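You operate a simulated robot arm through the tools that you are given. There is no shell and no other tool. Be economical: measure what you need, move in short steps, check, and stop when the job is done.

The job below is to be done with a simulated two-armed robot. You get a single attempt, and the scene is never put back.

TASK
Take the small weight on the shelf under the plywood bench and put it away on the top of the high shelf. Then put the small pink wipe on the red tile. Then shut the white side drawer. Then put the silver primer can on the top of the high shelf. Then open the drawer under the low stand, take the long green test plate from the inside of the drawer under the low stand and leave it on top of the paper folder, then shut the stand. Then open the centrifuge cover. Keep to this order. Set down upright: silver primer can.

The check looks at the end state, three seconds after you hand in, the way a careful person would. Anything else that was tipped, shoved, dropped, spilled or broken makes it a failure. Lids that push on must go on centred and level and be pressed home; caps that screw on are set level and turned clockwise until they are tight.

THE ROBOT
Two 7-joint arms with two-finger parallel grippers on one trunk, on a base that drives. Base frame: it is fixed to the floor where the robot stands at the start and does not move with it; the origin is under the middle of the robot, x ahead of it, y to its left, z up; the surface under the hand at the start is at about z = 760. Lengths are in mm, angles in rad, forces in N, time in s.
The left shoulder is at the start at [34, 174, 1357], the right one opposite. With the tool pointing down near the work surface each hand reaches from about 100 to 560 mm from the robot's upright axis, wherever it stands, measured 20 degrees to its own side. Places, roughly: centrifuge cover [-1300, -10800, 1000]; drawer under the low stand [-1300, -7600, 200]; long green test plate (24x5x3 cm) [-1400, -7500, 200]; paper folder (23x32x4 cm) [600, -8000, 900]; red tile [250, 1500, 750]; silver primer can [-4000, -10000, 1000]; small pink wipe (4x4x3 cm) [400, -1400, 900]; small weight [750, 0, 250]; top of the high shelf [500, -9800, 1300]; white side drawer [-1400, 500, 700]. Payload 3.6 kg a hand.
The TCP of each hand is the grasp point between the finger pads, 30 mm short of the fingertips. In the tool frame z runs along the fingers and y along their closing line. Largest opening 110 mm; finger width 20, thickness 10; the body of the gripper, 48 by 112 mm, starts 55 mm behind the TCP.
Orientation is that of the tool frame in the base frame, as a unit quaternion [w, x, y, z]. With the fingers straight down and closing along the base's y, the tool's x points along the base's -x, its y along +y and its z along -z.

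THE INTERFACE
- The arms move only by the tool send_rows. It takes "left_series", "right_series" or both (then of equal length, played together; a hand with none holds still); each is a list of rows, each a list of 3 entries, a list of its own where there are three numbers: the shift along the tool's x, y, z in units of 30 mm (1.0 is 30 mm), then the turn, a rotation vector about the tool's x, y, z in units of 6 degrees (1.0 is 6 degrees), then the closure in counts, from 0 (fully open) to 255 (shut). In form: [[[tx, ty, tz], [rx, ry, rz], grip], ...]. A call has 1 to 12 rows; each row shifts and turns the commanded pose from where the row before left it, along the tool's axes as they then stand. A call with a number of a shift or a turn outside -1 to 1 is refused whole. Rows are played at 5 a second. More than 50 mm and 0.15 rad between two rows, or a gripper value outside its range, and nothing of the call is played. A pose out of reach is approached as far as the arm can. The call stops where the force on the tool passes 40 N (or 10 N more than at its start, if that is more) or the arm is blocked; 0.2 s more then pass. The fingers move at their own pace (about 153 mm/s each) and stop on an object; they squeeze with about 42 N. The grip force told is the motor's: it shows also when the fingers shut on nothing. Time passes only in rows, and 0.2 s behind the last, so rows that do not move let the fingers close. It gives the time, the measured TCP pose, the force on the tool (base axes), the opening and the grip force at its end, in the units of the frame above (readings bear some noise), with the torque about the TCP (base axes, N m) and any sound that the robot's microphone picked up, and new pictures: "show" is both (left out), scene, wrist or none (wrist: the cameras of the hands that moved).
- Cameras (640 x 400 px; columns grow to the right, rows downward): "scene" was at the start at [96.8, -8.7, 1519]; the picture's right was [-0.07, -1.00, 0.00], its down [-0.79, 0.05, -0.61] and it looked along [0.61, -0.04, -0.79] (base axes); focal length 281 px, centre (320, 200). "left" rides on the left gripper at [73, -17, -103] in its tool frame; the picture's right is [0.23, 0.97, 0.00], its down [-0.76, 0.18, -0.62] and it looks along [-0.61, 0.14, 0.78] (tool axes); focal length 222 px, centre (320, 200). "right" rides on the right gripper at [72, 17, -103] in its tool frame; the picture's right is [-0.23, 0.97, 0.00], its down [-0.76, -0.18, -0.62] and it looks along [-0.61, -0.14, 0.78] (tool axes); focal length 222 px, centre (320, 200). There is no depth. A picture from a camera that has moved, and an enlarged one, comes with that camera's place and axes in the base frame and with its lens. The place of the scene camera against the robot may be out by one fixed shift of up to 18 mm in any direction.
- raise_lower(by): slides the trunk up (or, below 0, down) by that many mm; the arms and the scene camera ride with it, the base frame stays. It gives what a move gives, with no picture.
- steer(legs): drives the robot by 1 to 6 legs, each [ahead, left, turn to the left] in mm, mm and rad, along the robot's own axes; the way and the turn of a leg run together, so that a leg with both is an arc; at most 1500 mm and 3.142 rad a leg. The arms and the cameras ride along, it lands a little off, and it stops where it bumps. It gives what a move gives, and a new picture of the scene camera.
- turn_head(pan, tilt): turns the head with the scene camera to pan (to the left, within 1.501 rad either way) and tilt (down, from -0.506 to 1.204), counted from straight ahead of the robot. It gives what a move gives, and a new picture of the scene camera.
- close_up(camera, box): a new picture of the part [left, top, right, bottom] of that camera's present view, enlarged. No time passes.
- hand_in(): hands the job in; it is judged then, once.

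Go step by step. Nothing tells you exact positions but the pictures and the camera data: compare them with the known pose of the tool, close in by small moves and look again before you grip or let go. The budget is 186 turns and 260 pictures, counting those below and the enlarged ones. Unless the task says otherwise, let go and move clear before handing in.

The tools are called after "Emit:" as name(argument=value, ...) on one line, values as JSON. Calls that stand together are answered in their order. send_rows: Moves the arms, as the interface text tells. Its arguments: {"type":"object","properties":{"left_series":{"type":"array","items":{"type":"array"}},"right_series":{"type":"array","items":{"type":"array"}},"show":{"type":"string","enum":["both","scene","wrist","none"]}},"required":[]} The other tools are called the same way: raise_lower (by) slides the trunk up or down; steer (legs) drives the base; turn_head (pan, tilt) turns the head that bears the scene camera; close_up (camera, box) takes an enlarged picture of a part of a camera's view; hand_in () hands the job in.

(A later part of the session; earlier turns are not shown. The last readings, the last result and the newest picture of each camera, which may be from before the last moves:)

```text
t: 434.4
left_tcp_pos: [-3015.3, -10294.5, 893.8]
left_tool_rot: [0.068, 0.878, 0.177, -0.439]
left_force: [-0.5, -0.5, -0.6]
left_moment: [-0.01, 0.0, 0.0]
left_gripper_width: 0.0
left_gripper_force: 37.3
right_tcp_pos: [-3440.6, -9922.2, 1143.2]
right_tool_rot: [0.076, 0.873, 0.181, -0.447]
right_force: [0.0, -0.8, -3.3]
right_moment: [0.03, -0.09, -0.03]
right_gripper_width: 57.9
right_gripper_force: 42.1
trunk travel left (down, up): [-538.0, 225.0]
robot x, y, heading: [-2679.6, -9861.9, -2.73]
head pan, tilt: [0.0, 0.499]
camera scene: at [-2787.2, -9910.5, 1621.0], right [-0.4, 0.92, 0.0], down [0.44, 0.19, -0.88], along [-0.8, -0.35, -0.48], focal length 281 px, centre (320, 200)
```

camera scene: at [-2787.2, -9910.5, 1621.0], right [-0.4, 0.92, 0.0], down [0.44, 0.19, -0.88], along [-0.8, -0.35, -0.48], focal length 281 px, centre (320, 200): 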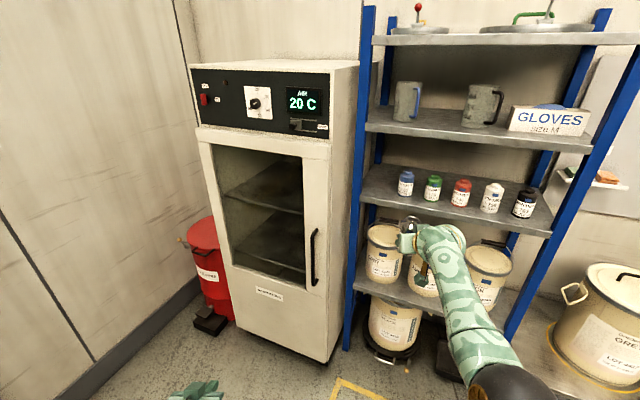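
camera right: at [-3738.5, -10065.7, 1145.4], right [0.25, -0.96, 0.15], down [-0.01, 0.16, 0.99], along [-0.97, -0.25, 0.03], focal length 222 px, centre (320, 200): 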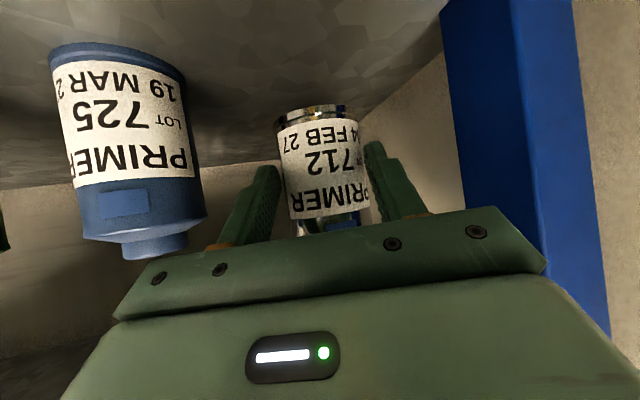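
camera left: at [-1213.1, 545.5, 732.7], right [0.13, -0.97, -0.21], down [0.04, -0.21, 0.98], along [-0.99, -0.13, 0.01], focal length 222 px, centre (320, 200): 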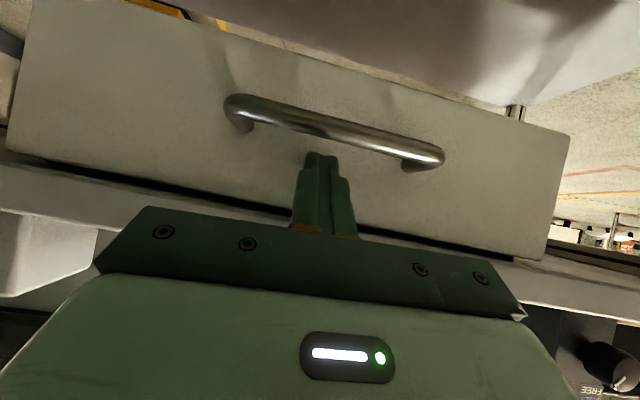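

Now carry the can to the high shelf: back off, raise the trunk, turn to +x and drive over.

Emit:
steer(legs=[[-500, 0, 0], [0, 0, 1.4], [0, 0, 1.33]])

Emit:
raise_lower(by=215)

Emit:
turn_head(pan=-0.1, tilt=0.4)

```text
t: 444.0
left_tcp_pos: [-1753.2, -9416.1, 893.1]
left_tool_rot: [0.444, 0.009, 0.896, -0.025]
left_force: [0.1, 0.2, -0.2]
left_moment: [0.02, -0.01, 0.0]
left_gripper_width: 0.0
left_gripper_force: 37.8
right_tcp_pos: [-1518.2, -9930.0, 1142.5]
right_tool_rot: [0.451, 0.004, 0.892, -0.018]
right_force: [0.5, -1.0, -3.0]
right_moment: [-0.01, 0.12, 0.02]
right_gripper_width: 57.0
right_gripper_force: 42.1
trunk travel left (down, up): [-538.0, 225.0]
robot x, y, heading: [-2238.5, -9670.7, -0.005]
head pan, tilt: [0.0, 0.499]
camera scene: at [-2132.2, -9676.7, 1620.9], right [-0.01, -1.0, 0.0], down [-0.48, 0.0, -0.88], along [0.88, -0.01, -0.48], focal length 281 px, centre (320, 200)
```

scene: 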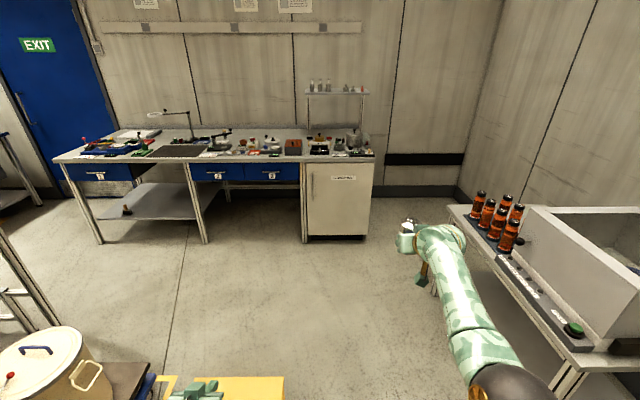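

```text
t: 446.3
left_tcp_pos: [-1753.9, -9415.8, 1108.0]
left_tool_rot: [0.444, 0.009, 0.896, -0.025]
left_force: [-0.7, 0.4, -0.1]
left_moment: [0.0, 0.01, -0.03]
left_gripper_width: 0.1
left_gripper_force: 38.2
right_tcp_pos: [-1517.6, -9930.1, 1358.4]
right_tool_rot: [0.452, 0.005, 0.892, -0.018]
right_force: [-0.8, 1.1, -2.9]
right_moment: [-0.03, 0.13, 0.02]
right_gripper_width: 56.9
right_gripper_force: 42.0
trunk travel left (down, up): [-753.0, 10.0]
robot x, y, heading: [-2234.7, -9672.7, -0.01]
head pan, tilt: [0.0, 0.499]
```

```text
t: 447.0
left_tcp_pos: [-1754.3, -9415.0, 1108.2]
left_tool_rot: [0.444, 0.01, 0.896, -0.025]
left_force: [-0.7, 0.0, 0.0]
left_moment: [0.0, 0.03, -0.04]
left_gripper_width: 0.0
left_gripper_force: 37.9
right_tcp_pos: [-1517.8, -9929.7, 1358.4]
right_tool_rot: [0.451, 0.004, 0.892, -0.018]
right_force: [0.6, -0.8, -2.6]
right_moment: [0.02, 0.12, 0.02]
right_gripper_width: 56.9
right_gripper_force: 42.1
trunk travel left (down, up): [-753.0, 10.0]
robot x, y, heading: [-2237.9, -9672.2, -0.009]
head pan, tilt: [-0.099, 0.4]
camera scene: at [-2139.3, -9685.9, 1845.2], right [-0.11, -0.99, 0.0], down [-0.39, 0.04, -0.92], along [0.92, -0.1, -0.39], focal length 281 px, centre (320, 200)
```

scene: 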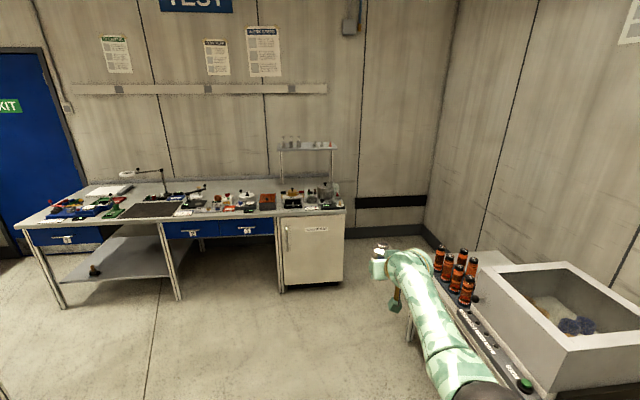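

Driving to the high shelf, aiming at the gap between the third cylinder and the 500 g weight.

Emit:
steer(legs=[[1450, 95, 0.009], [360, 0, 0]])

Emit:
send_rows(right_series=[[[0, 0, 0], [0, 0, 0], 255]], show="wrist")

```text
t: 449.9
left_tcp_pos: [-1433.1, -9413.8, 1124.4]
left_tool_rot: [0.46, -0.024, 0.888, -0.004]
left_force: [-1.2, -1.1, 0.4]
left_moment: [0.03, 0.09, 0.03]
left_gripper_width: 0.0
left_gripper_force: 37.7
right_tcp_pos: [-1164.6, -9910.0, 1365.7]
right_tool_rot: [0.456, -0.031, 0.889, 0.003]
right_force: [-1.1, -3.3, -3.9]
right_moment: [0.13, 0.08, 0.11]
right_gripper_width: 55.7
right_gripper_force: 42.2
trunk travel left (down, up): [-753.0, 10.0]
robot x, y, heading: [-1854.3, -9700.9, 0.071]
head pan, tilt: [-0.099, 0.4]
stopped in leg 1: the robot was blocked; the commanded pose is now the measured one
camera scene: at [-1787.9, -9717.2, 1846.7], right [-0.03, -1.0, 0.0], down [-0.38, 0.02, -0.93], along [0.93, -0.03, -0.38], focal length 281 px, centre (320, 200)
```

scene: 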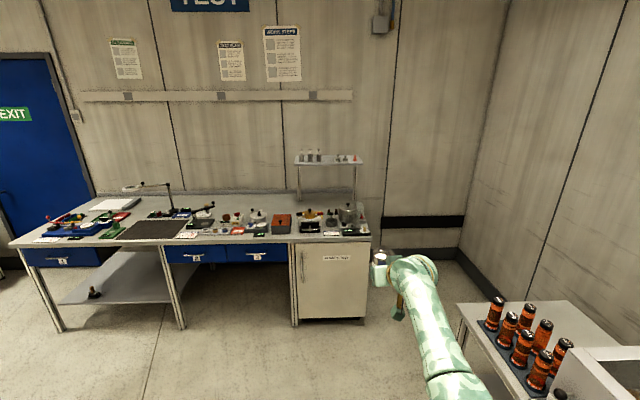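

```text
t: 450.3
left_tcp_pos: [-1397.8, -9404.0, 1110.3]
left_tool_rot: [0.448, -0.022, 0.894, -0.009]
left_force: [0.9, 0.0, 0.2]
left_moment: [0.0, 0.03, -0.04]
left_gripper_width: 0.2
left_gripper_force: 37.3
right_tcp_pos: [-1128.6, -9897.1, 1350.9]
right_tool_rot: [0.444, -0.029, 0.896, 0.0]
right_force: [0.6, 0.5, -2.4]
right_moment: [-0.01, 0.15, -0.02]
right_gripper_width: 55.8
right_gripper_force: 42.0
trunk travel left (down, up): [-753.0, 10.0]
robot x, y, heading: [-1856.7, -9697.9, 0.06]
head pan, tilt: [-0.099, 0.4]
camera right: at [-1255.9, -9887.0, 1355.9], right [0.09, 0.98, 0.15], down [-0.03, -0.15, 0.99], along [1.0, -0.09, 0.01], focal length 222 px, centre (320, 200)
```

right: 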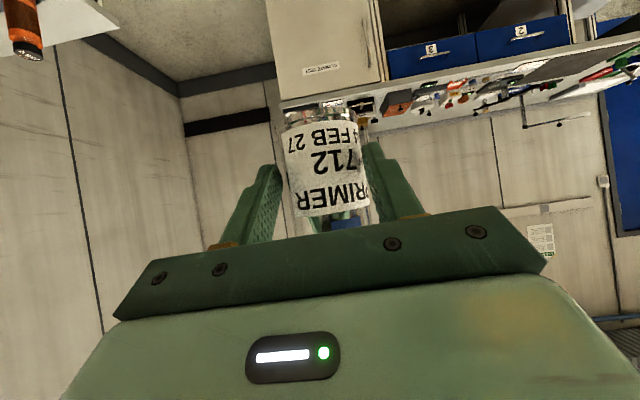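

Something at the left front stopped me, perhaps the mixer cart. I'll look there.

Emit:
turn_head(pan=0.8, tilt=0.9)

```text
t: 451.5
left_tcp_pos: [-1410.1, -9406.2, 1113.2]
left_tool_rot: [0.45, -0.024, 0.893, -0.007]
left_force: [0.5, 0.4, 0.2]
left_moment: [0.01, -0.01, -0.03]
left_gripper_width: 0.0
left_gripper_force: 38.1
right_tcp_pos: [-1137.9, -9899.7, 1354.3]
right_tool_rot: [0.447, -0.032, 0.894, 0.002]
right_force: [0.0, 0.5, -2.2]
right_moment: [-0.02, 0.12, 0.01]
right_gripper_width: 55.7
right_gripper_force: 41.9
trunk travel left (down, up): [-753.0, 10.0]
robot x, y, heading: [-1859.6, -9702.3, 0.066]
head pan, tilt: [0.799, 0.901]
camera scene: at [-1801.2, -9646.6, 1802.1], right [0.76, -0.65, 0.0], down [-0.51, -0.6, -0.62], along [0.4, 0.47, -0.78], focal length 281 px, centre (320, 200)
```

scene: 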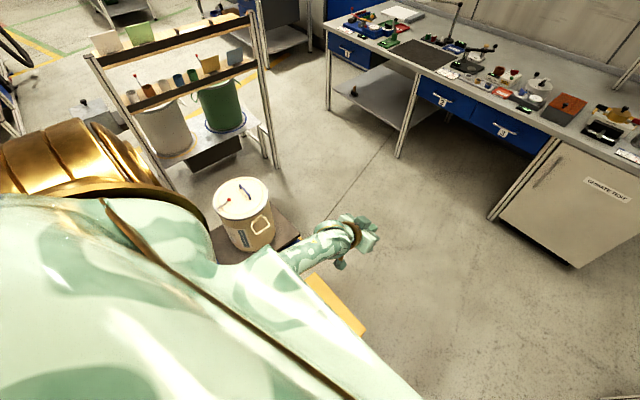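

The yellow cart box reaches y≈-9555; it hasn't visibly moved. I'll back off, shift right to y≈-9880 and pass between it and the centrifuge table.

Emit:
steer(legs=[[-120, 0, 0], [0, -175, -0.064], [1300, 0, 0], [170, 280, 0]])

Emit:
send_rows(right_series=[[[0, 0, 0], [0, 0, 0], 255]], show="wrist")

```text
t: 461.8
left_tcp_pos: [-18.9, -9348.2, 1115.3]
left_tool_rot: [0.451, 0.012, 0.892, -0.025]
left_force: [0.2, 0.0, -1.0]
left_moment: [0.04, -0.01, -0.02]
left_gripper_width: 0.0
left_gripper_force: 37.6
right_tcp_pos: [211.4, -9862.8, 1356.0]
right_tool_rot: [0.448, 0.006, 0.894, -0.018]
right_force: [-0.3, -0.3, -2.7]
right_moment: [0.02, 0.12, 0.02]
right_gripper_width: 55.1
right_gripper_force: 42.0
trunk travel left (down, up): [-753.0, 10.0]
robot x, y, heading: [-488.8, -9603.7, -0.011]
head pan, tilt: [0.799, 0.901]
camera scene: at [-430.6, -9555.4, 1802.3], right [0.71, -0.71, 0.0], down [-0.55, -0.55, -0.62], along [0.44, 0.44, -0.78], focal length 281 px, centre (320, 200)
```

scene: 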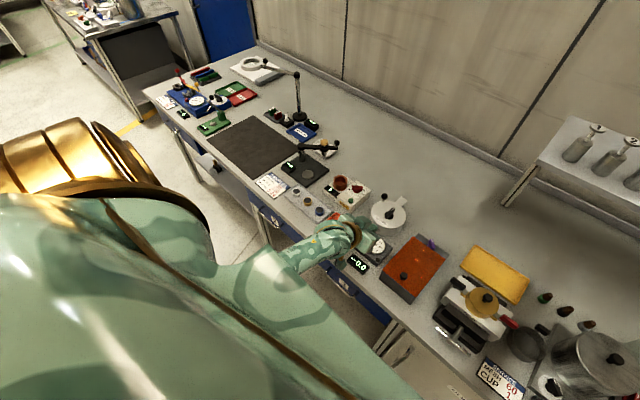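

```text
t: 462.2
left_tcp_pos: [-19.0, -9348.6, 1114.2]
left_tool_rot: [0.45, 0.013, 0.893, -0.025]
left_force: [-0.1, -0.6, -1.0]
left_moment: [-0.03, -0.01, 0.02]
left_gripper_width: 0.0
left_gripper_force: 37.6
right_tcp_pos: [211.3, -9861.3, 1355.6]
right_tool_rot: [0.447, 0.006, 0.894, -0.017]
right_force: [0.1, -0.2, -3.3]
right_moment: [0.0, 0.14, 0.01]
right_gripper_width: 55.5
right_gripper_force: 42.3
trunk travel left (down, up): [-753.0, 10.0]
robot x, y, heading: [-491.9, -9604.2, -0.014]
head pan, tilt: [0.799, 0.901]
camera right: at [84.1, -9841.7, 1359.5], right [0.16, 0.97, 0.16], down [-0.05, -0.15, 0.99], along [0.99, -0.16, 0.02], focal length 222 px, centre (320, 200)
```

right: 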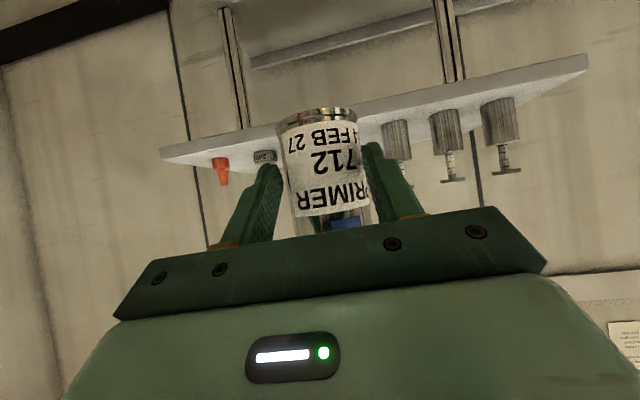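

The gap looks right. I'll move in to the bench limit and shift 26 mm left, then extend the arm.

Emit:
steer(legs=[[165, 29, 0.014]])

Emit:
send_rows(right_series=[[[-0.6, 0, 0.8], [0, 0, 0], 255], [[-0.6, 0, 0.8], [0, 0, 0], 255]], show="wrist")

```text
t: 463.7
left_tcp_pos: [145.7, -9312.6, 1115.2]
left_tool_rot: [0.451, 0.005, 0.892, -0.021]
left_force: [0.9, -0.4, 0.3]
left_moment: [0.03, 0.01, 0.02]
left_gripper_width: 0.1
left_gripper_force: 37.8
right_tcp_pos: [383.8, -9822.9, 1357.1]
right_tool_rot: [0.448, -0.001, 0.894, -0.014]
right_force: [0.4, 0.2, -3.4]
right_moment: [0.0, 0.12, -0.04]
right_gripper_width: 55.2
right_gripper_force: 42.2
trunk travel left (down, up): [-753.0, 10.0]
robot x, y, heading: [-318.2, -9575.6, -0.002]
head pan, tilt: [0.799, 0.901]
camera scene: at [-262.8, -9525.8, 1802.4], right [0.72, -0.7, 0.0], down [-0.55, -0.56, -0.62], along [0.43, 0.45, -0.78], focal length 281 px, centre (320, 200)
```

scene: 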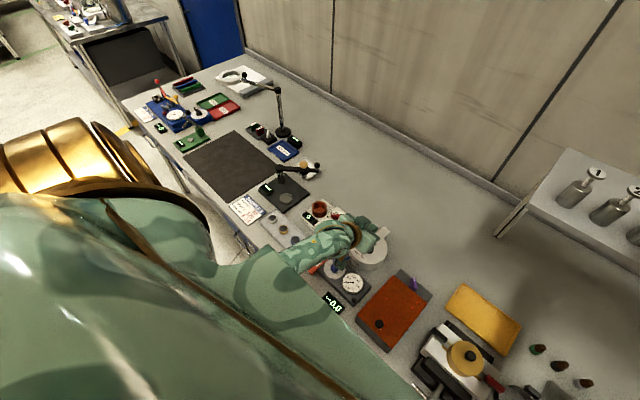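

```text
t: 464.3
left_tcp_pos: [147.5, -9312.3, 1113.5]
left_tool_rot: [0.45, 0.006, 0.893, -0.021]
left_force: [-0.2, 0.0, -0.2]
left_moment: [-0.02, 0.02, 0.03]
left_gripper_width: 0.0
left_gripper_force: 37.8
right_tcp_pos: [432.1, -9823.9, 1353.7]
right_tool_rot: [0.448, -0.002, 0.894, -0.014]
right_force: [0.5, 0.0, -3.2]
right_moment: [-0.02, 0.12, -0.01]
right_gripper_width: 55.4
right_gripper_force: 41.9
right hand out of reach, approached as far as the arm can: row 2
trunk travel left (down, up): [-753.0, 10.0]
robot x, y, heading: [-316.0, -9577.1, 0.002]
head pan, tilt: [0.799, 0.901]
camera right: at [305.7, -9805.7, 1358.9], right [0.15, 0.98, 0.16], down [-0.04, -0.15, 0.99], along [0.99, -0.15, 0.02], focal length 222 px, centre (320, 200)
```

right: 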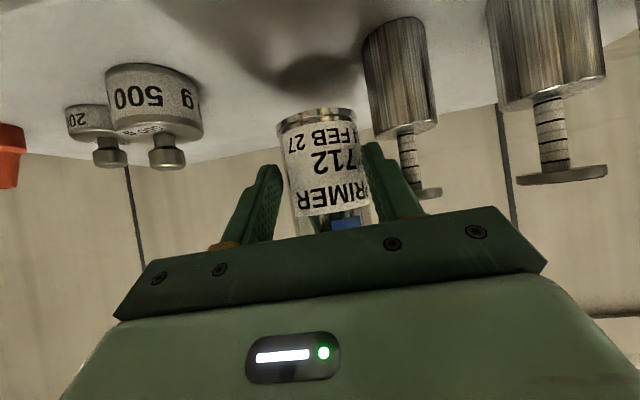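

Reach limit is here, which is fine: the gap between cylinder and 500 g weight centres on y≈-9836. Shifting 12 mm right.

Emit:
send_rows(right_series=[[[0, -0.4, 0], [0, 0, 0], 255]], show="none")

Emit:
raise_lower(by=-25)

Emit:
send_rows(right_series=[[[0, 0, 0], [0, 0, 0], 255]], show="wrist")

```text
t: 464.7
left_tcp_pos: [146.2, -9313.5, 1114.3]
left_tool_rot: [0.45, 0.005, 0.893, -0.021]
left_force: [0.7, 0.3, 0.6]
left_moment: [-0.01, -0.01, 0.01]
left_gripper_width: 0.1
left_gripper_force: 37.8
right_tcp_pos: [431.0, -9838.4, 1356.0]
right_tool_rot: [0.448, -0.001, 0.894, -0.013]
right_force: [1.1, -0.5, -3.2]
right_moment: [0.0, 0.13, -0.02]
right_gripper_width: 54.9
right_gripper_force: 42.0
trunk travel left (down, up): [-753.0, 10.0]
robot x, y, heading: [-314.7, -9576.8, 0.002]
head pan, tilt: [0.799, 0.901]
```

```text
t: 465.4
left_tcp_pos: [146.0, -9313.3, 1088.7]
left_tool_rot: [0.45, 0.006, 0.893, -0.022]
left_force: [0.2, -0.4, 0.0]
left_moment: [-0.01, 0.0, 0.0]
left_gripper_width: 0.2
left_gripper_force: 38.0
right_tcp_pos: [430.3, -9836.9, 1333.0]
right_tool_rot: [0.448, -0.001, 0.894, -0.013]
right_force: [-0.5, 0.4, -3.9]
right_moment: [-0.03, 0.12, 0.03]
right_gripper_width: 55.2
right_gripper_force: 42.0
trunk travel left (down, up): [-728.0, 35.0]
robot x, y, heading: [-315.7, -9574.9, -0.001]
head pan, tilt: [0.799, 0.901]
```

```text
t: 465.8
left_tcp_pos: [148.1, -9312.2, 1089.2]
left_tool_rot: [0.449, 0.006, 0.893, -0.022]
left_force: [-0.2, 0.0, -0.3]
left_moment: [-0.01, -0.02, 0.0]
left_gripper_width: 0.0
left_gripper_force: 37.3
right_tcp_pos: [431.5, -9837.9, 1332.5]
right_tool_rot: [0.447, -0.002, 0.894, -0.014]
right_force: [0.1, -0.6, -3.5]
right_moment: [-0.01, 0.09, 0.02]
right_gripper_width: 55.1
right_gripper_force: 41.9
trunk travel left (down, up): [-728.0, 35.0]
robot x, y, heading: [-321.4, -9577.1, -0.0]
head pan, tilt: [0.799, 0.901]
camera right: at [305.1, -9819.4, 1336.2], right [0.15, 0.98, 0.16], down [-0.04, -0.15, 0.99], along [0.99, -0.15, 0.02], focal length 222 px, centre (320, 200)
```

right: 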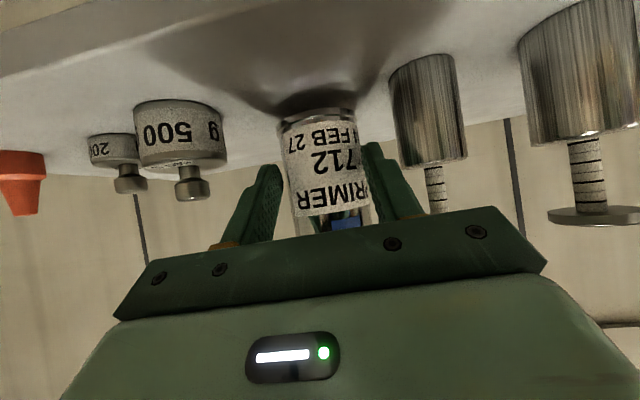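

Emit:
raise_lower(by=-9)

Emit:
raise_lower(by=-4)

Emit:
send_rows(right_series=[[[0, 0, 0], [0, 0, 0], 255]], show="wrist")

```text
t: 466.4
left_tcp_pos: [146.6, -9311.7, 1079.8]
left_tool_rot: [0.45, 0.004, 0.893, -0.02]
left_force: [0.2, 0.0, -0.1]
left_moment: [0.02, 0.0, -0.01]
left_gripper_width: 0.3
left_gripper_force: 37.6
right_tcp_pos: [431.9, -9838.2, 1322.8]
right_tool_rot: [0.447, -0.002, 0.894, -0.013]
right_force: [-0.7, 0.4, -2.4]
right_moment: [-0.01, 0.12, 0.01]
right_gripper_width: 54.9
right_gripper_force: 42.9
trunk travel left (down, up): [-719.0, 44.0]
robot x, y, heading: [-318.1, -9575.5, -0.001]
head pan, tilt: [0.799, 0.901]
```

```text
t: 466.9
left_tcp_pos: [146.8, -9312.5, 1075.5]
left_tool_rot: [0.45, 0.005, 0.893, -0.021]
left_force: [-0.5, 0.2, -1.2]
left_moment: [-0.01, -0.02, -0.01]
left_gripper_width: 0.1
left_gripper_force: 37.5
right_tcp_pos: [430.6, -9837.7, 1320.2]
right_tool_rot: [0.448, -0.001, 0.894, -0.014]
right_force: [0.4, -0.4, -1.8]
right_moment: [0.0, 0.0, 0.01]
right_gripper_width: 55.1
right_gripper_force: 41.6
trunk travel left (down, up): [-715.0, 48.0]
robot x, y, heading: [-317.0, -9576.6, 0.004]
head pan, tilt: [0.799, 0.901]
```

```text
t: 467.3
left_tcp_pos: [147.5, -9313.0, 1075.7]
left_tool_rot: [0.451, 0.004, 0.892, -0.02]
left_force: [0.6, -0.1, -0.4]
left_moment: [0.02, 0.04, 0.0]
left_gripper_width: 0.0
left_gripper_force: 37.5
right_tcp_pos: [431.5, -9838.0, 1319.3]
right_tool_rot: [0.448, -0.001, 0.894, -0.014]
right_force: [1.2, 0.8, -2.5]
right_moment: [0.01, 0.02, -0.01]
right_gripper_width: 55.0
right_gripper_force: 41.3
trunk travel left (down, up): [-715.0, 48.0]
robot x, y, heading: [-319.5, -9579.2, -0.005]
head pan, tilt: [0.799, 0.901]
camera right: at [304.8, -9819.1, 1323.5], right [0.14, 0.98, 0.16], down [-0.04, -0.15, 0.99], along [0.99, -0.15, 0.02], focal length 222 px, centre (320, 200)
```

right: 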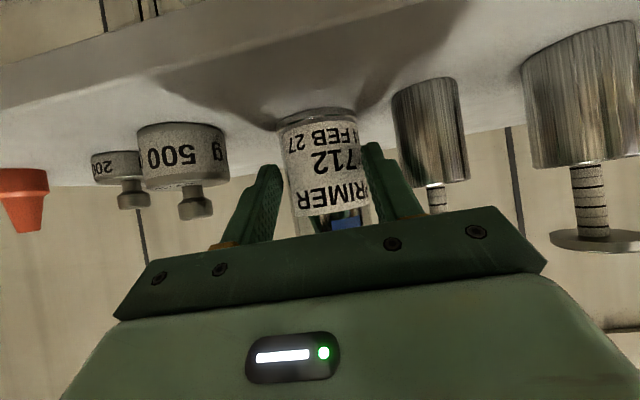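

Emit:
raise_lower(by=-3)

Emit:
raise_lower(by=-3)

```text
t: 467.8
left_tcp_pos: [147.0, -9312.4, 1073.6]
left_tool_rot: [0.449, 0.005, 0.893, -0.021]
left_force: [0.1, -0.8, 0.2]
left_moment: [-0.03, 0.06, 0.01]
left_gripper_width: 0.0
left_gripper_force: 37.3
right_tcp_pos: [431.1, -9837.7, 1319.8]
right_tool_rot: [0.45, -0.001, 0.893, -0.013]
right_force: [1.5, 0.0, 6.9]
right_moment: [0.15, -0.59, -0.06]
right_gripper_width: 55.0
right_gripper_force: 42.1
trunk travel left (down, up): [-712.0, 51.0]
robot x, y, heading: [-316.5, -9578.4, 0.001]
head pan, tilt: [0.799, 0.901]
```

```text
t: 468.3
left_tcp_pos: [145.9, -9311.4, 1071.4]
left_tool_rot: [0.451, 0.005, 0.892, -0.022]
left_force: [1.5, 0.0, -1.2]
left_moment: [0.0, 0.03, -0.03]
left_gripper_width: 0.0
left_gripper_force: 37.7
right_tcp_pos: [430.8, -9836.7, 1318.1]
right_tool_rot: [0.451, -0.001, 0.892, -0.014]
right_force: [2.5, -1.8, 19.5]
right_moment: [0.06, -0.94, -0.08]
right_gripper_width: 55.1
right_gripper_force: 41.7
trunk travel left (down, up): [-709.0, 54.0]
robot x, y, heading: [-318.4, -9574.9, -0.003]
head pan, tilt: [0.799, 0.901]
```

Contact confirmed (about 20 N). I'll unload slightly, open just a little and retreat straight along the finger axis.

Emit:
raise_lower(by=3)

Emit:
send_rows(right_series=[[[0, 0, 0], [0, 0, 0], 105], [[0, 0, 0], [0, 0, 0], 105], [[0, 0, 0], [0, 0, 0], 105], [[0, 0, -0.4], [0, 0, 0], 105], [[0, 0, -0.8], [0, 0, 0], 105], [[0, 0, -1], [0, 0, 0], 105], [[0, 0, -1], [0, 0, 0], 105]], show="wrist")

```text
t: 468.9
left_tcp_pos: [145.8, -9312.4, 1073.6]
left_tool_rot: [0.451, 0.005, 0.892, -0.021]
left_force: [0.1, -0.4, -1.0]
left_moment: [0.02, 0.03, -0.01]
left_gripper_width: 0.0
left_gripper_force: 37.9
right_tcp_pos: [429.5, -9838.2, 1316.6]
right_tool_rot: [0.448, -0.002, 0.894, -0.014]
right_force: [2.9, -2.5, 16.5]
right_moment: [-0.06, -0.87, -0.13]
right_gripper_width: 54.7
right_gripper_force: 42.2
trunk travel left (down, up): [-712.0, 51.0]
robot x, y, heading: [-318.1, -9574.3, -0.0]
head pan, tilt: [0.799, 0.901]
```

```text
t: 470.4
left_tcp_pos: [146.1, -9312.1, 1074.3]
left_tool_rot: [0.45, 0.005, 0.893, -0.022]
left_force: [0.7, 0.4, 0.2]
left_moment: [0.03, 0.01, -0.02]
left_gripper_width: 0.0
left_gripper_force: 37.6
right_tcp_pos: [352.6, -9834.9, 1373.0]
right_tool_rot: [0.447, -0.002, 0.894, -0.013]
right_force: [-0.2, 0.1, -1.0]
right_moment: [0.0, 0.0, 0.0]
right_gripper_width: 64.9
right_gripper_force: 0.1
trunk travel left (down, up): [-712.0, 51.0]
robot x, y, heading: [-318.1, -9579.6, 0.0]
head pan, tilt: [0.799, 0.901]
camera right: at [226.2, -9816.4, 1377.2], right [0.15, 0.98, 0.16], down [-0.04, -0.15, 0.99], along [0.99, -0.15, 0.02], focal length 222 px, centre (320, 200)
```

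right: 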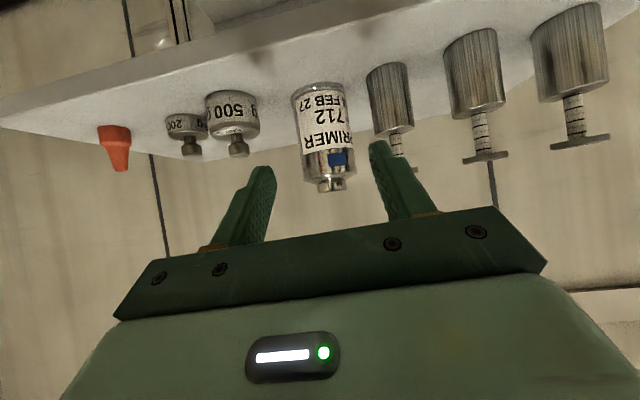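

The primer can stands upright on the high shelf. Next is the drawer under the low stand. I'll go back up the lane in reverse and around to the stand's front.

Emit:
steer(legs=[[-165, 250, 0], [0, 0, -1.571], [-1250, 0, 0], [-1250, 0, 0], [0, -860, 0]])

Emit:
turn_head(pan=0, tilt=0.95)

```text
t: 492.1
left_tcp_pos: [-1108.5, -7320.3, 1072.7]
left_tool_rot: [0.31, 0.623, 0.64, -0.327]
left_force: [1.5, -0.2, 0.4]
left_moment: [0.02, -0.02, 0.0]
left_gripper_width: 0.0
left_gripper_force: 38.0
right_tcp_pos: [-1621.1, -7547.2, 1371.9]
right_tool_rot: [0.312, 0.619, 0.645, -0.321]
right_force: [-0.3, -0.3, 0.1]
right_moment: [0.0, 0.0, -0.01]
right_gripper_width: 64.6
right_gripper_force: 0.0
trunk travel left (down, up): [-712.0, 51.0]
robot x, y, heading: [-1391.3, -6871.3, -1.536]
head pan, tilt: [0.799, 0.901]
camera scene: at [-1337.8, -6931.4, 1761.4], right [-0.67, -0.74, 0.0], down [-0.58, 0.52, -0.62], along [0.46, -0.42, -0.78], focal length 281 px, centre (320, 200)
```

scene: 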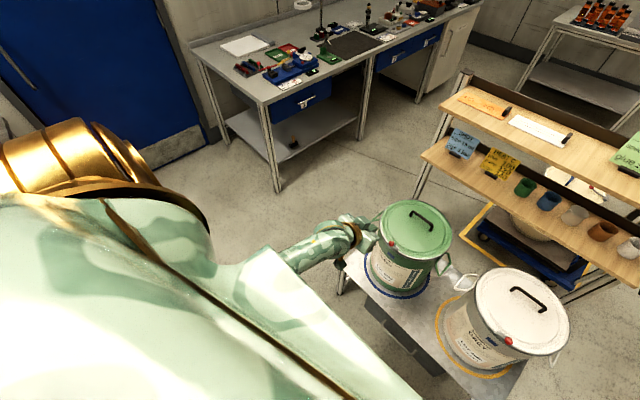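

```text
t: 493.3
left_tcp_pos: [-1107.1, -7320.9, 1072.2]
left_tool_rot: [0.309, 0.623, 0.64, -0.327]
left_force: [-0.5, 0.2, 0.3]
left_moment: [-0.01, 0.0, 0.02]
left_gripper_width: 0.0
left_gripper_force: 38.3
right_tcp_pos: [-1621.3, -7546.0, 1372.8]
right_tool_rot: [0.313, 0.619, 0.645, -0.32]
right_force: [-0.9, 0.2, -0.2]
right_moment: [0.0, -0.05, -0.01]
right_gripper_width: 64.8
right_gripper_force: 0.0
trunk travel left (down, up): [-712.0, 51.0]
robot x, y, heading: [-1386.8, -6864.8, -1.53]
head pan, tilt: [0.0, 0.949]
camera scene: at [-1391.3, -6953.6, 1757.7], right [-1.0, -0.04, 0.0], down [-0.03, 0.81, -0.58], along [0.02, -0.58, -0.81], focal length 281 px, centre (320, 200)
```

scene: 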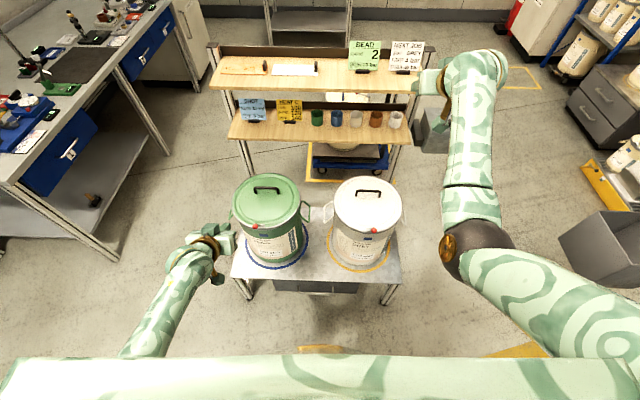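

The stand's drawer is below the cans. I'll back off, turn the right hand down and lower the trunk.

Emit:
steer(legs=[[-420, 0, -0.035]])

Emit:
send_rows(right_series=[[[0.86, 0, 0.02], [0, 1, 0], 105], [[0.85, 0, 0.11], [0, 1, 0], 105], [[0.84, 0, 0.2], [0, 1, 0], 105], [[0.81, 0, 0.28], [0, 1, 0], 105], [[0.78, 0, 0.37], [0, 1, 0], 105], [[0.73, 0, 0.44], [0, 1, 0], 105], [[0.68, 0, 0.52], [0, 1, 0], 105], [[0.62, 0, 0.59], [0, 1, 0], 105], [[0.56, 0, 0.66], [0, 0.8, 0], 105], [[0, 0, 1], [0, 0, 0], 105], [[0, 0, 1], [0, 0, 0], 105], [[0, 0, 1], [0, 0, 0], 105]], show="none")

Emit:
raise_lower(by=-400)

Emit:
raise_lower(by=-240)

Emit:
turn_head(pan=0, tilt=0.6)

```text
t: 495.9
left_tcp_pos: [-1134.4, -6908.7, 1073.1]
left_tool_rot: [0.302, 0.636, 0.626, -0.334]
left_force: [-0.6, 0.3, 0.0]
left_moment: [-0.05, -0.02, 0.0]
left_gripper_width: 0.1
left_gripper_force: 38.1
right_tcp_pos: [-1656.5, -7114.0, 1372.9]
right_tool_rot: [0.306, 0.632, 0.632, -0.327]
right_force: [0.6, -0.1, -0.3]
right_moment: [0.0, 0.0, 0.01]
right_gripper_width: 65.0
right_gripper_force: 0.1
trunk travel left (down, up): [-712.0, 51.0]
robot x, y, heading: [-1398.9, -6439.4, -1.573]
head pan, tilt: [0.0, 0.949]
camera scene: at [-1402.2, -6530.3, 1757.7], right [-1.0, 0.0, 0.0], down [0.0, 0.81, -0.58], along [0.0, -0.58, -0.81], focal length 281 px, centre (320, 200)
```

scene: 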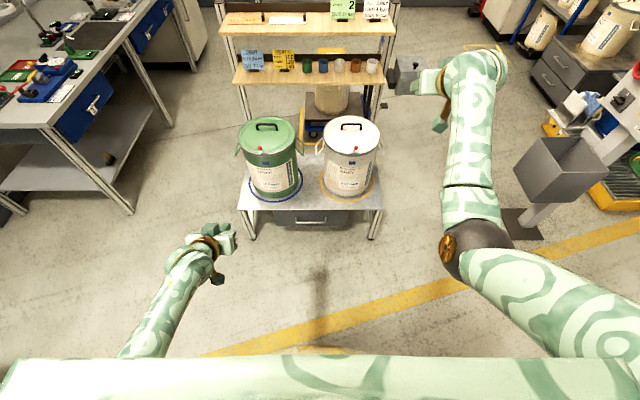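

```text
t: 498.5
left_tcp_pos: [-1134.6, -6908.4, 1073.7]
left_tool_rot: [0.302, 0.637, 0.626, -0.334]
left_force: [0.7, 0.4, 0.2]
left_moment: [-0.06, -0.01, 0.01]
left_gripper_width: 0.0
left_gripper_force: 37.7
right_tcp_pos: [-1666.3, -6977.0, 1095.5]
right_tool_rot: [-0.006, 0.712, 0.702, -0.012]
right_force: [0.4, 0.1, -0.2]
right_moment: [0.01, -0.01, -0.03]
right_gripper_width: 64.8
right_gripper_force: 0.0
right hand out of reach, approached as far as the arm can: row 12
trunk travel left (down, up): [-712.0, 51.0]
robot x, y, heading: [-1397.3, -6441.8, -1.577]
head pan, tilt: [0.0, 0.949]
```

```text
t: 502.3
left_tcp_pos: [-1134.6, -6906.4, 674.1]
left_tool_rot: [0.302, 0.637, 0.626, -0.334]
left_force: [-1.0, 1.1, -0.2]
left_moment: [-0.03, 0.0, 0.01]
left_gripper_width: 0.0
left_gripper_force: 38.3
right_tcp_pos: [-1663.2, -6975.3, 694.9]
right_tool_rot: [-0.007, 0.712, 0.702, -0.012]
right_force: [0.7, -0.3, -0.8]
right_moment: [0.0, -0.01, 0.01]
right_gripper_width: 64.6
right_gripper_force: 0.1
trunk travel left (down, up): [-312.0, 451.0]
robot x, y, heading: [-1394.0, -6442.8, -1.578]
head pan, tilt: [0.0, 0.949]
```

```text
t: 504.8
left_tcp_pos: [-1133.0, -6907.5, 433.7]
left_tool_rot: [0.304, 0.635, 0.627, -0.334]
left_force: [-0.2, -0.3, -0.2]
left_moment: [0.05, -0.01, -0.01]
left_gripper_width: 0.0
left_gripper_force: 37.6
right_tcp_pos: [-1673.3, -6979.9, 458.2]
right_tool_rot: [-0.01, 0.714, 0.7, -0.021]
right_force: [0.1, 0.2, 0.1]
right_moment: [0.01, 0.04, 0.0]
right_gripper_width: 64.7
right_gripper_force: 0.0
trunk travel left (down, up): [-72.0, 691.0]
robot x, y, heading: [-1394.4, -6445.6, -1.571]
head pan, tilt: [0.0, 0.949]
```

```text
t: 505.6
left_tcp_pos: [-1133.4, -6908.8, 434.1]
left_tool_rot: [0.301, 0.637, 0.626, -0.334]
left_force: [0.1, -0.1, -0.3]
left_moment: [0.02, -0.03, 0.06]
left_gripper_width: 0.0
left_gripper_force: 38.5
right_tcp_pos: [-1673.1, -6978.7, 459.1]
right_tool_rot: [-0.009, 0.713, 0.701, -0.02]
right_force: [-0.8, 0.4, 0.3]
right_moment: [0.01, 0.01, 0.0]
right_gripper_width: 64.8
right_gripper_force: 0.1
trunk travel left (down, up): [-72.0, 691.0]
robot x, y, heading: [-1397.3, -6441.7, -1.574]
head pan, tilt: [0.0, 0.6]
camera scene: at [-1402.9, -6737.8, 1132.0], right [-1.0, 0.0, 0.0], down [0.0, 0.57, -0.82], along [0.0, -0.82, -0.57], focal length 281 px, centre (320, 200)
```

scene: 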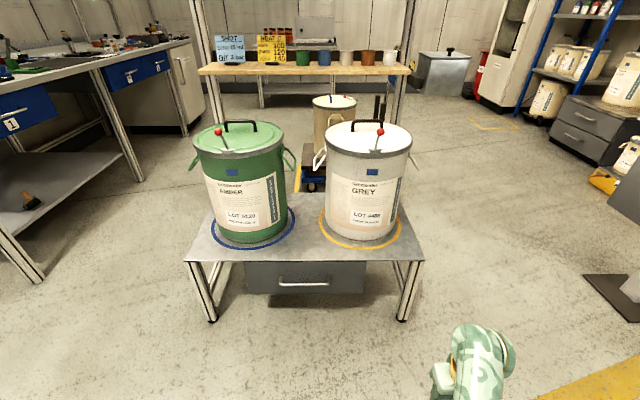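

Emit:
close_up(camera="scene", box=[225, 245, 385, 325])

```text
4.00 times, centred on (305, 285) of scene
camera zoom: at [-1402.9, -6737.8, 1132.0], right [-1.0, 0.0, 0.0], down [0.0, 0.57, -0.82], along [0.0, -0.82, -0.57], focal length 1124 px, centre (380, -140)
```

zoom: 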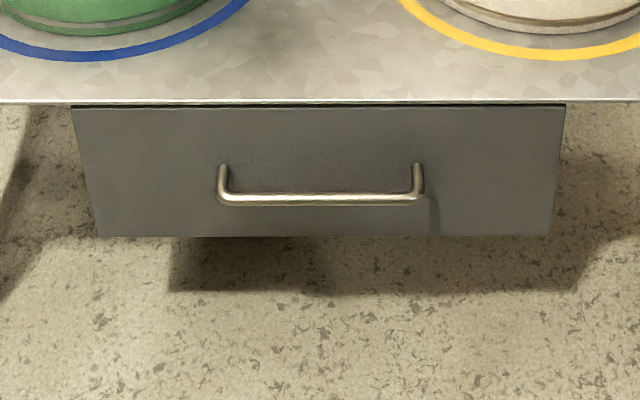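

Handle bar is at about x -1351, y≈-7393, z≈308. I'll use the left hand, nearly horizontal and rolled 90°, to pinch the bar vertically. Reorienting here.

Emit:
send_rows(left_series=[[[0, 0, 0], [0, -1, 0], 120], [[0, 0, 0], [0, -1, 0], 120], [[0, 0, 0], [0, -1, 0], 120], [[0, 0, 0], [0, 0, 1], 120], [[0, 0, 0], [0, 0, 1], 120], [[0, 0, 0], [0, 0, 1], 120], [[0, 0, 0], [0, 0, 1], 120], [[0, 0, 0], [0, 0, 1], 120]], show="none")

Emit:
send_rows(left_series=[[[0, 0, 0], [0, 0, 1], 120], [[0, 0, 0], [0, 0, 1], 120], [[0, 0, 0], [0, 0, 1], 120], [[0, 0, 0], [0, 0, 1], 120], [[0, 0, 0], [0, 0, 1], 120], [[0, 0, 0], [0, 0, 1], 120], [[0, 0, 0], [0, 0, 1], 120], [[0, 0, 0], [0, 0, 1], 120], [[0, 0, 0], [0, 0, 1], 120], [[0, 0, 0], [0, 0, 1], 120]], show="scene")

```text
t: 507.4
left_tcp_pos: [-1135.4, -6908.3, 433.8]
left_tool_rot: [0.495, 0.705, 0.402, -0.311]
left_force: [0.4, 0.7, -0.3]
left_moment: [-0.01, 0.01, 0.01]
left_gripper_width: 58.3
left_gripper_force: 0.0
right_tcp_pos: [-1674.1, -6978.0, 457.8]
right_tool_rot: [-0.01, 0.713, 0.7, -0.021]
right_force: [-0.3, 0.4, -0.5]
right_moment: [-0.03, 0.01, -0.03]
right_gripper_width: 64.8
right_gripper_force: 0.0
trunk travel left (down, up): [-72.0, 691.0]
robot x, y, heading: [-1393.6, -6441.4, -1.573]
head pan, tilt: [0.0, 0.6]
```

```text
t: 509.6
left_tcp_pos: [-1134.2, -6907.4, 433.3]
left_tool_rot: [0.584, 0.811, -0.004, -0.023]
left_force: [-0.1, 0.7, -0.3]
left_moment: [0.0, 0.0, 0.0]
left_gripper_width: 58.1
left_gripper_force: 0.0
right_tcp_pos: [-1674.6, -6977.7, 458.3]
right_tool_rot: [-0.01, 0.713, 0.701, -0.02]
right_force: [0.0, -0.2, 0.4]
right_moment: [0.02, 0.02, -0.01]
right_gripper_width: 64.8
right_gripper_force: 0.0
trunk travel left (down, up): [-72.0, 691.0]
robot x, y, heading: [-1398.0, -6442.5, -1.572]
head pan, tilt: [0.0, 0.6]
camera scene: at [-1403.0, -6737.9, 1132.0], right [-1.0, 0.0, 0.0], down [0.0, 0.57, -0.82], along [0.0, -0.82, -0.57], focal length 281 px, centre (320, 200)
```

scene: 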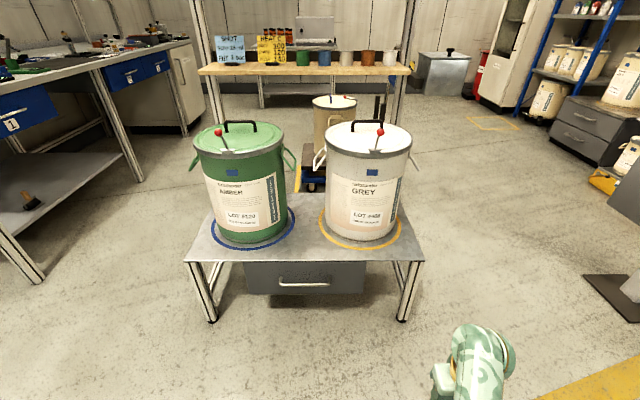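

Orientation good (closing vertical, 18° down). Lowering and lining up with the handle.

Emit:
raise_lower(by=-60)

Emit:
send_rows(left_series=[[[0, -0.98, 0.33], [0, 0, 0], 120], [[0, -0.98, 0.33], [0, 0, 0], 120]], show="none")

Emit:
steer(legs=[[0, -217, 0], [340, 0, 0]])

Emit:
send_rows(left_series=[[[0, 0, 0], [0, 0, 0], 120]], show="wrist")

```text
t: 510.6
left_tcp_pos: [-1134.4, -6907.8, 373.3]
left_tool_rot: [0.584, 0.811, -0.004, -0.023]
left_force: [0.1, 0.3, 1.1]
left_moment: [-0.01, 0.0, 0.0]
left_gripper_width: 57.9
left_gripper_force: 0.0
right_tcp_pos: [-1673.8, -6984.4, 403.9]
right_tool_rot: [-0.003, 0.714, 0.7, -0.025]
right_force: [0.2, -1.2, -1.0]
right_moment: [-0.01, 0.01, 0.02]
right_gripper_width: 64.6
right_gripper_force: 0.0
trunk travel left (down, up): [-12.0, 751.0]
robot x, y, heading: [-1395.9, -6441.9, -1.571]
head pan, tilt: [0.0, 0.6]
```

```text
t: 511.2
left_tcp_pos: [-1135.6, -6907.8, 310.2]
left_tool_rot: [0.584, 0.811, -0.003, -0.024]
left_force: [0.2, -0.6, -1.0]
left_moment: [0.0, 0.03, 0.03]
left_gripper_width: 58.1
left_gripper_force: 0.1
right_tcp_pos: [-1674.4, -6983.0, 401.7]
right_tool_rot: [-0.007, 0.713, 0.701, -0.024]
right_force: [0.9, 0.0, 0.9]
right_moment: [-0.01, 0.01, -0.02]
right_gripper_width: 64.6
right_gripper_force: 0.0
trunk travel left (down, up): [-12.0, 751.0]
robot x, y, heading: [-1397.0, -6444.5, -1.575]
head pan, tilt: [0.0, 0.6]
```

```text
t: 514.8
left_tcp_pos: [-1350.1, -7259.3, 311.7]
left_tool_rot: [0.584, 0.811, -0.003, -0.021]
left_force: [0.0, 0.5, 0.8]
left_moment: [-0.02, -0.03, -0.02]
left_gripper_width: 58.0
left_gripper_force: 0.1
right_tcp_pos: [-1890.8, -7333.3, 398.6]
right_tool_rot: [-0.012, 0.712, 0.702, -0.023]
right_force: [-0.4, -0.4, 0.3]
right_moment: [0.01, 0.01, -0.01]
right_gripper_width: 64.9
right_gripper_force: 0.1
trunk travel left (down, up): [-12.0, 751.0]
robot x, y, heading: [-1615.3, -6796.7, -1.57]
head pan, tilt: [0.0, 0.6]
camera scene: at [-1618.2, -7129.4, 1067.0], right [-1.0, 0.0, 0.0], down [0.0, 0.57, -0.82], along [0.0, -0.82, -0.57], focal length 281 px, centre (320, 200)
```

scene: 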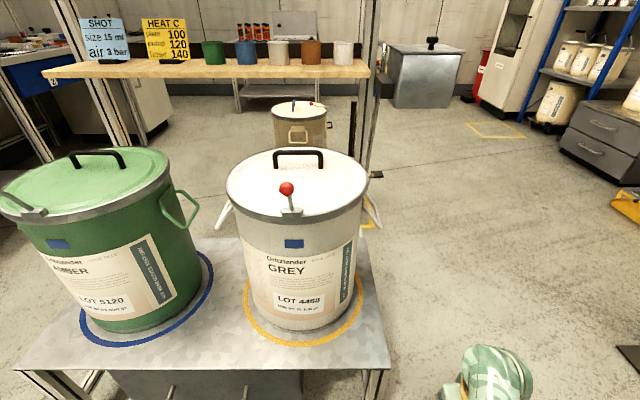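

```text
t: 515.2
left_tcp_pos: [-1350.0, -7259.3, 311.6]
left_tool_rot: [0.584, 0.811, -0.002, -0.023]
left_force: [0.2, -1.1, -0.2]
left_moment: [0.0, 0.01, 0.0]
left_gripper_width: 58.3
left_gripper_force: 0.1
right_tcp_pos: [-1892.5, -7335.1, 399.6]
right_tool_rot: [-0.012, 0.712, 0.702, -0.026]
right_force: [-0.1, -0.2, 0.1]
right_moment: [-0.02, -0.01, 0.01]
right_gripper_width: 64.7
right_gripper_force: 0.1
trunk travel left (down, up): [-12.0, 751.0]
robot x, y, heading: [-1609.0, -6793.5, -1.571]
head pan, tilt: [0.0, 0.6]
camera left: at [-1274.1, -7159.6, 325.6], right [0.25, -0.32, 0.92], down [-0.73, 0.56, 0.39], along [-0.63, -0.77, -0.09], focal length 222 px, centre (320, 200)
```

left: 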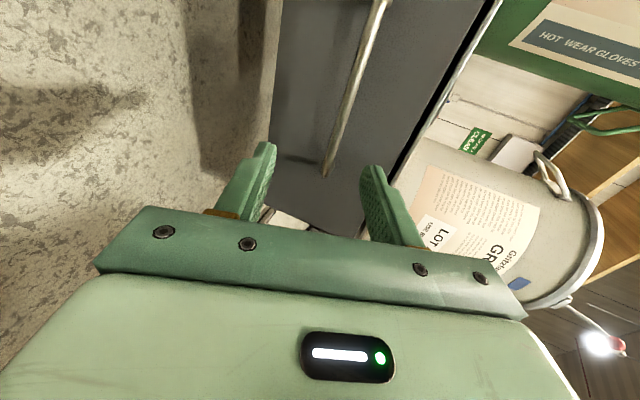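

The bar is at z≈295, dead ahead. Lowering 13 mm and driving 120 mm in.

Emit:
send_rows(left_series=[[[0, -0.41, 0.14], [0, 0, 0], 120]], show="none")

Emit:
steer(legs=[[118, 0, 0]])

Emit:
send_rows(left_series=[[[0, 0, 0], [0, 0, 0], 120]], show="wrist")

```text
t: 515.6
left_tcp_pos: [-1349.1, -7259.5, 297.7]
left_tool_rot: [0.583, 0.812, -0.002, -0.021]
left_force: [-1.1, 0.1, -0.6]
left_moment: [0.0, 0.02, 0.01]
left_gripper_width: 58.1
left_gripper_force: 0.0
right_tcp_pos: [-1894.1, -7334.0, 399.2]
right_tool_rot: [-0.013, 0.712, 0.702, -0.025]
right_force: [-0.4, -0.4, 0.2]
right_moment: [0.03, -0.02, 0.0]
right_gripper_width: 64.9
right_gripper_force: 0.0
trunk travel left (down, up): [-12.0, 751.0]
robot x, y, heading: [-1611.1, -6793.6, -1.57]
head pan, tilt: [0.0, 0.6]
```

```text
t: 516.8
left_tcp_pos: [-1350.6, -7378.4, 298.2]
left_tool_rot: [0.584, 0.812, -0.003, -0.022]
left_force: [0.0, 0.8, -0.6]
left_moment: [0.0, 0.01, 0.02]
left_gripper_width: 58.3
left_gripper_force: 0.0
right_tcp_pos: [-1893.8, -7451.5, 399.2]
right_tool_rot: [-0.013, 0.712, 0.702, -0.026]
right_force: [0.2, 0.1, 0.7]
right_moment: [0.0, 0.0, 0.0]
right_gripper_width: 64.8
right_gripper_force: 0.0
trunk travel left (down, up): [-12.0, 751.0]
robot x, y, heading: [-1615.0, -6911.6, -1.568]
head pan, tilt: [0.0, 0.6]
camera scene: at [-1618.3, -7247.8, 1066.9], right [-1.0, 0.0, 0.0], down [0.0, 0.57, -0.82], along [0.0, -0.82, -0.57], focal length 281 px, centre (320, 200)
```

scene: 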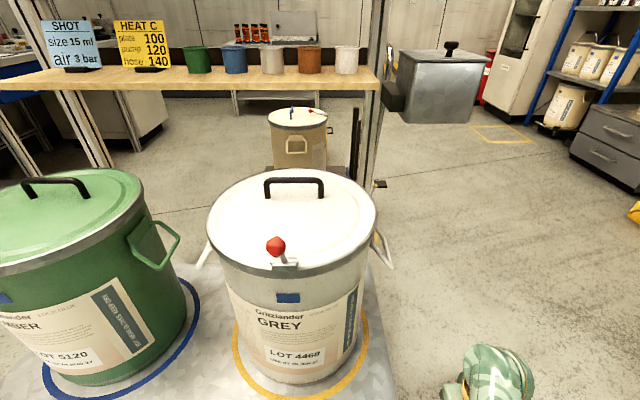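

```text
t: 517.2
left_tcp_pos: [-1350.1, -7377.8, 298.0]
left_tool_rot: [0.584, 0.812, -0.003, -0.022]
left_force: [-0.6, -0.2, -0.8]
left_moment: [-0.02, -0.01, 0.0]
left_gripper_width: 58.1
left_gripper_force: 0.0
right_tcp_pos: [-1895.8, -7452.8, 400.1]
right_tool_rot: [-0.015, 0.712, 0.701, -0.025]
right_force: [0.1, 0.2, 0.1]
right_moment: [0.0, -0.01, 0.03]
right_gripper_width: 64.7
right_gripper_force: 0.0
trunk travel left (down, up): [-12.0, 751.0]
robot x, y, heading: [-1614.0, -6914.7, -1.574]
head pan, tilt: [0.0, 0.6]
camera left: at [-1274.3, -7277.9, 313.1], right [0.25, -0.32, 0.92], down [-0.73, 0.56, 0.39], along [-0.63, -0.77, -0.09], focal length 222 px, centre (320, 200)
```

left: 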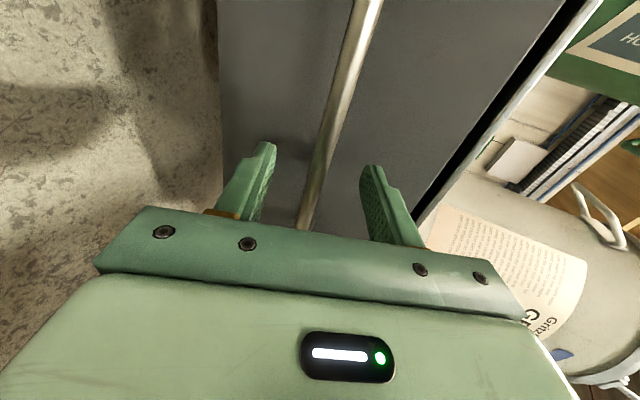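

The bar passes between the fingers. A touch further and close.

Emit:
send_rows(left_series=[[[0, 0.06, 0.2], [0, 0, 0], 120], [[0, 0, 0], [0, 0, 0], 255], [[0, 0, 0], [0, 0, 0], 255], [[0, 0, 0], [0, 0, 0], 255]], show="wrist")

```text
t: 518.2
left_tcp_pos: [-1350.7, -7381.5, 296.3]
left_tool_rot: [0.582, 0.813, -0.003, -0.023]
left_force: [-1.8, 4.9, -13.9]
left_moment: [0.29, -0.95, -0.31]
left_gripper_width: 11.6
left_gripper_force: 44.9
right_tcp_pos: [-1896.4, -7453.2, 399.1]
right_tool_rot: [-0.014, 0.712, 0.702, -0.025]
right_force: [-0.4, -0.9, -0.1]
right_moment: [-0.07, 0.03, 0.0]
right_gripper_width: 64.1
right_gripper_force: 0.0
trunk travel left (down, up): [-12.0, 751.0]
robot x, y, heading: [-1612.0, -6916.9, -1.574]
head pan, tilt: [0.0, 0.6]
camera left: at [-1275.2, -7282.7, 311.9], right [0.25, -0.32, 0.91], down [-0.73, 0.56, 0.39], along [-0.63, -0.77, -0.1], focal length 222 px, centre (320, 200)
```

left: 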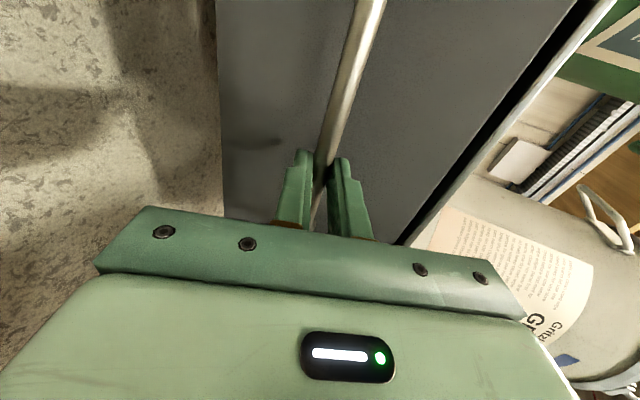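

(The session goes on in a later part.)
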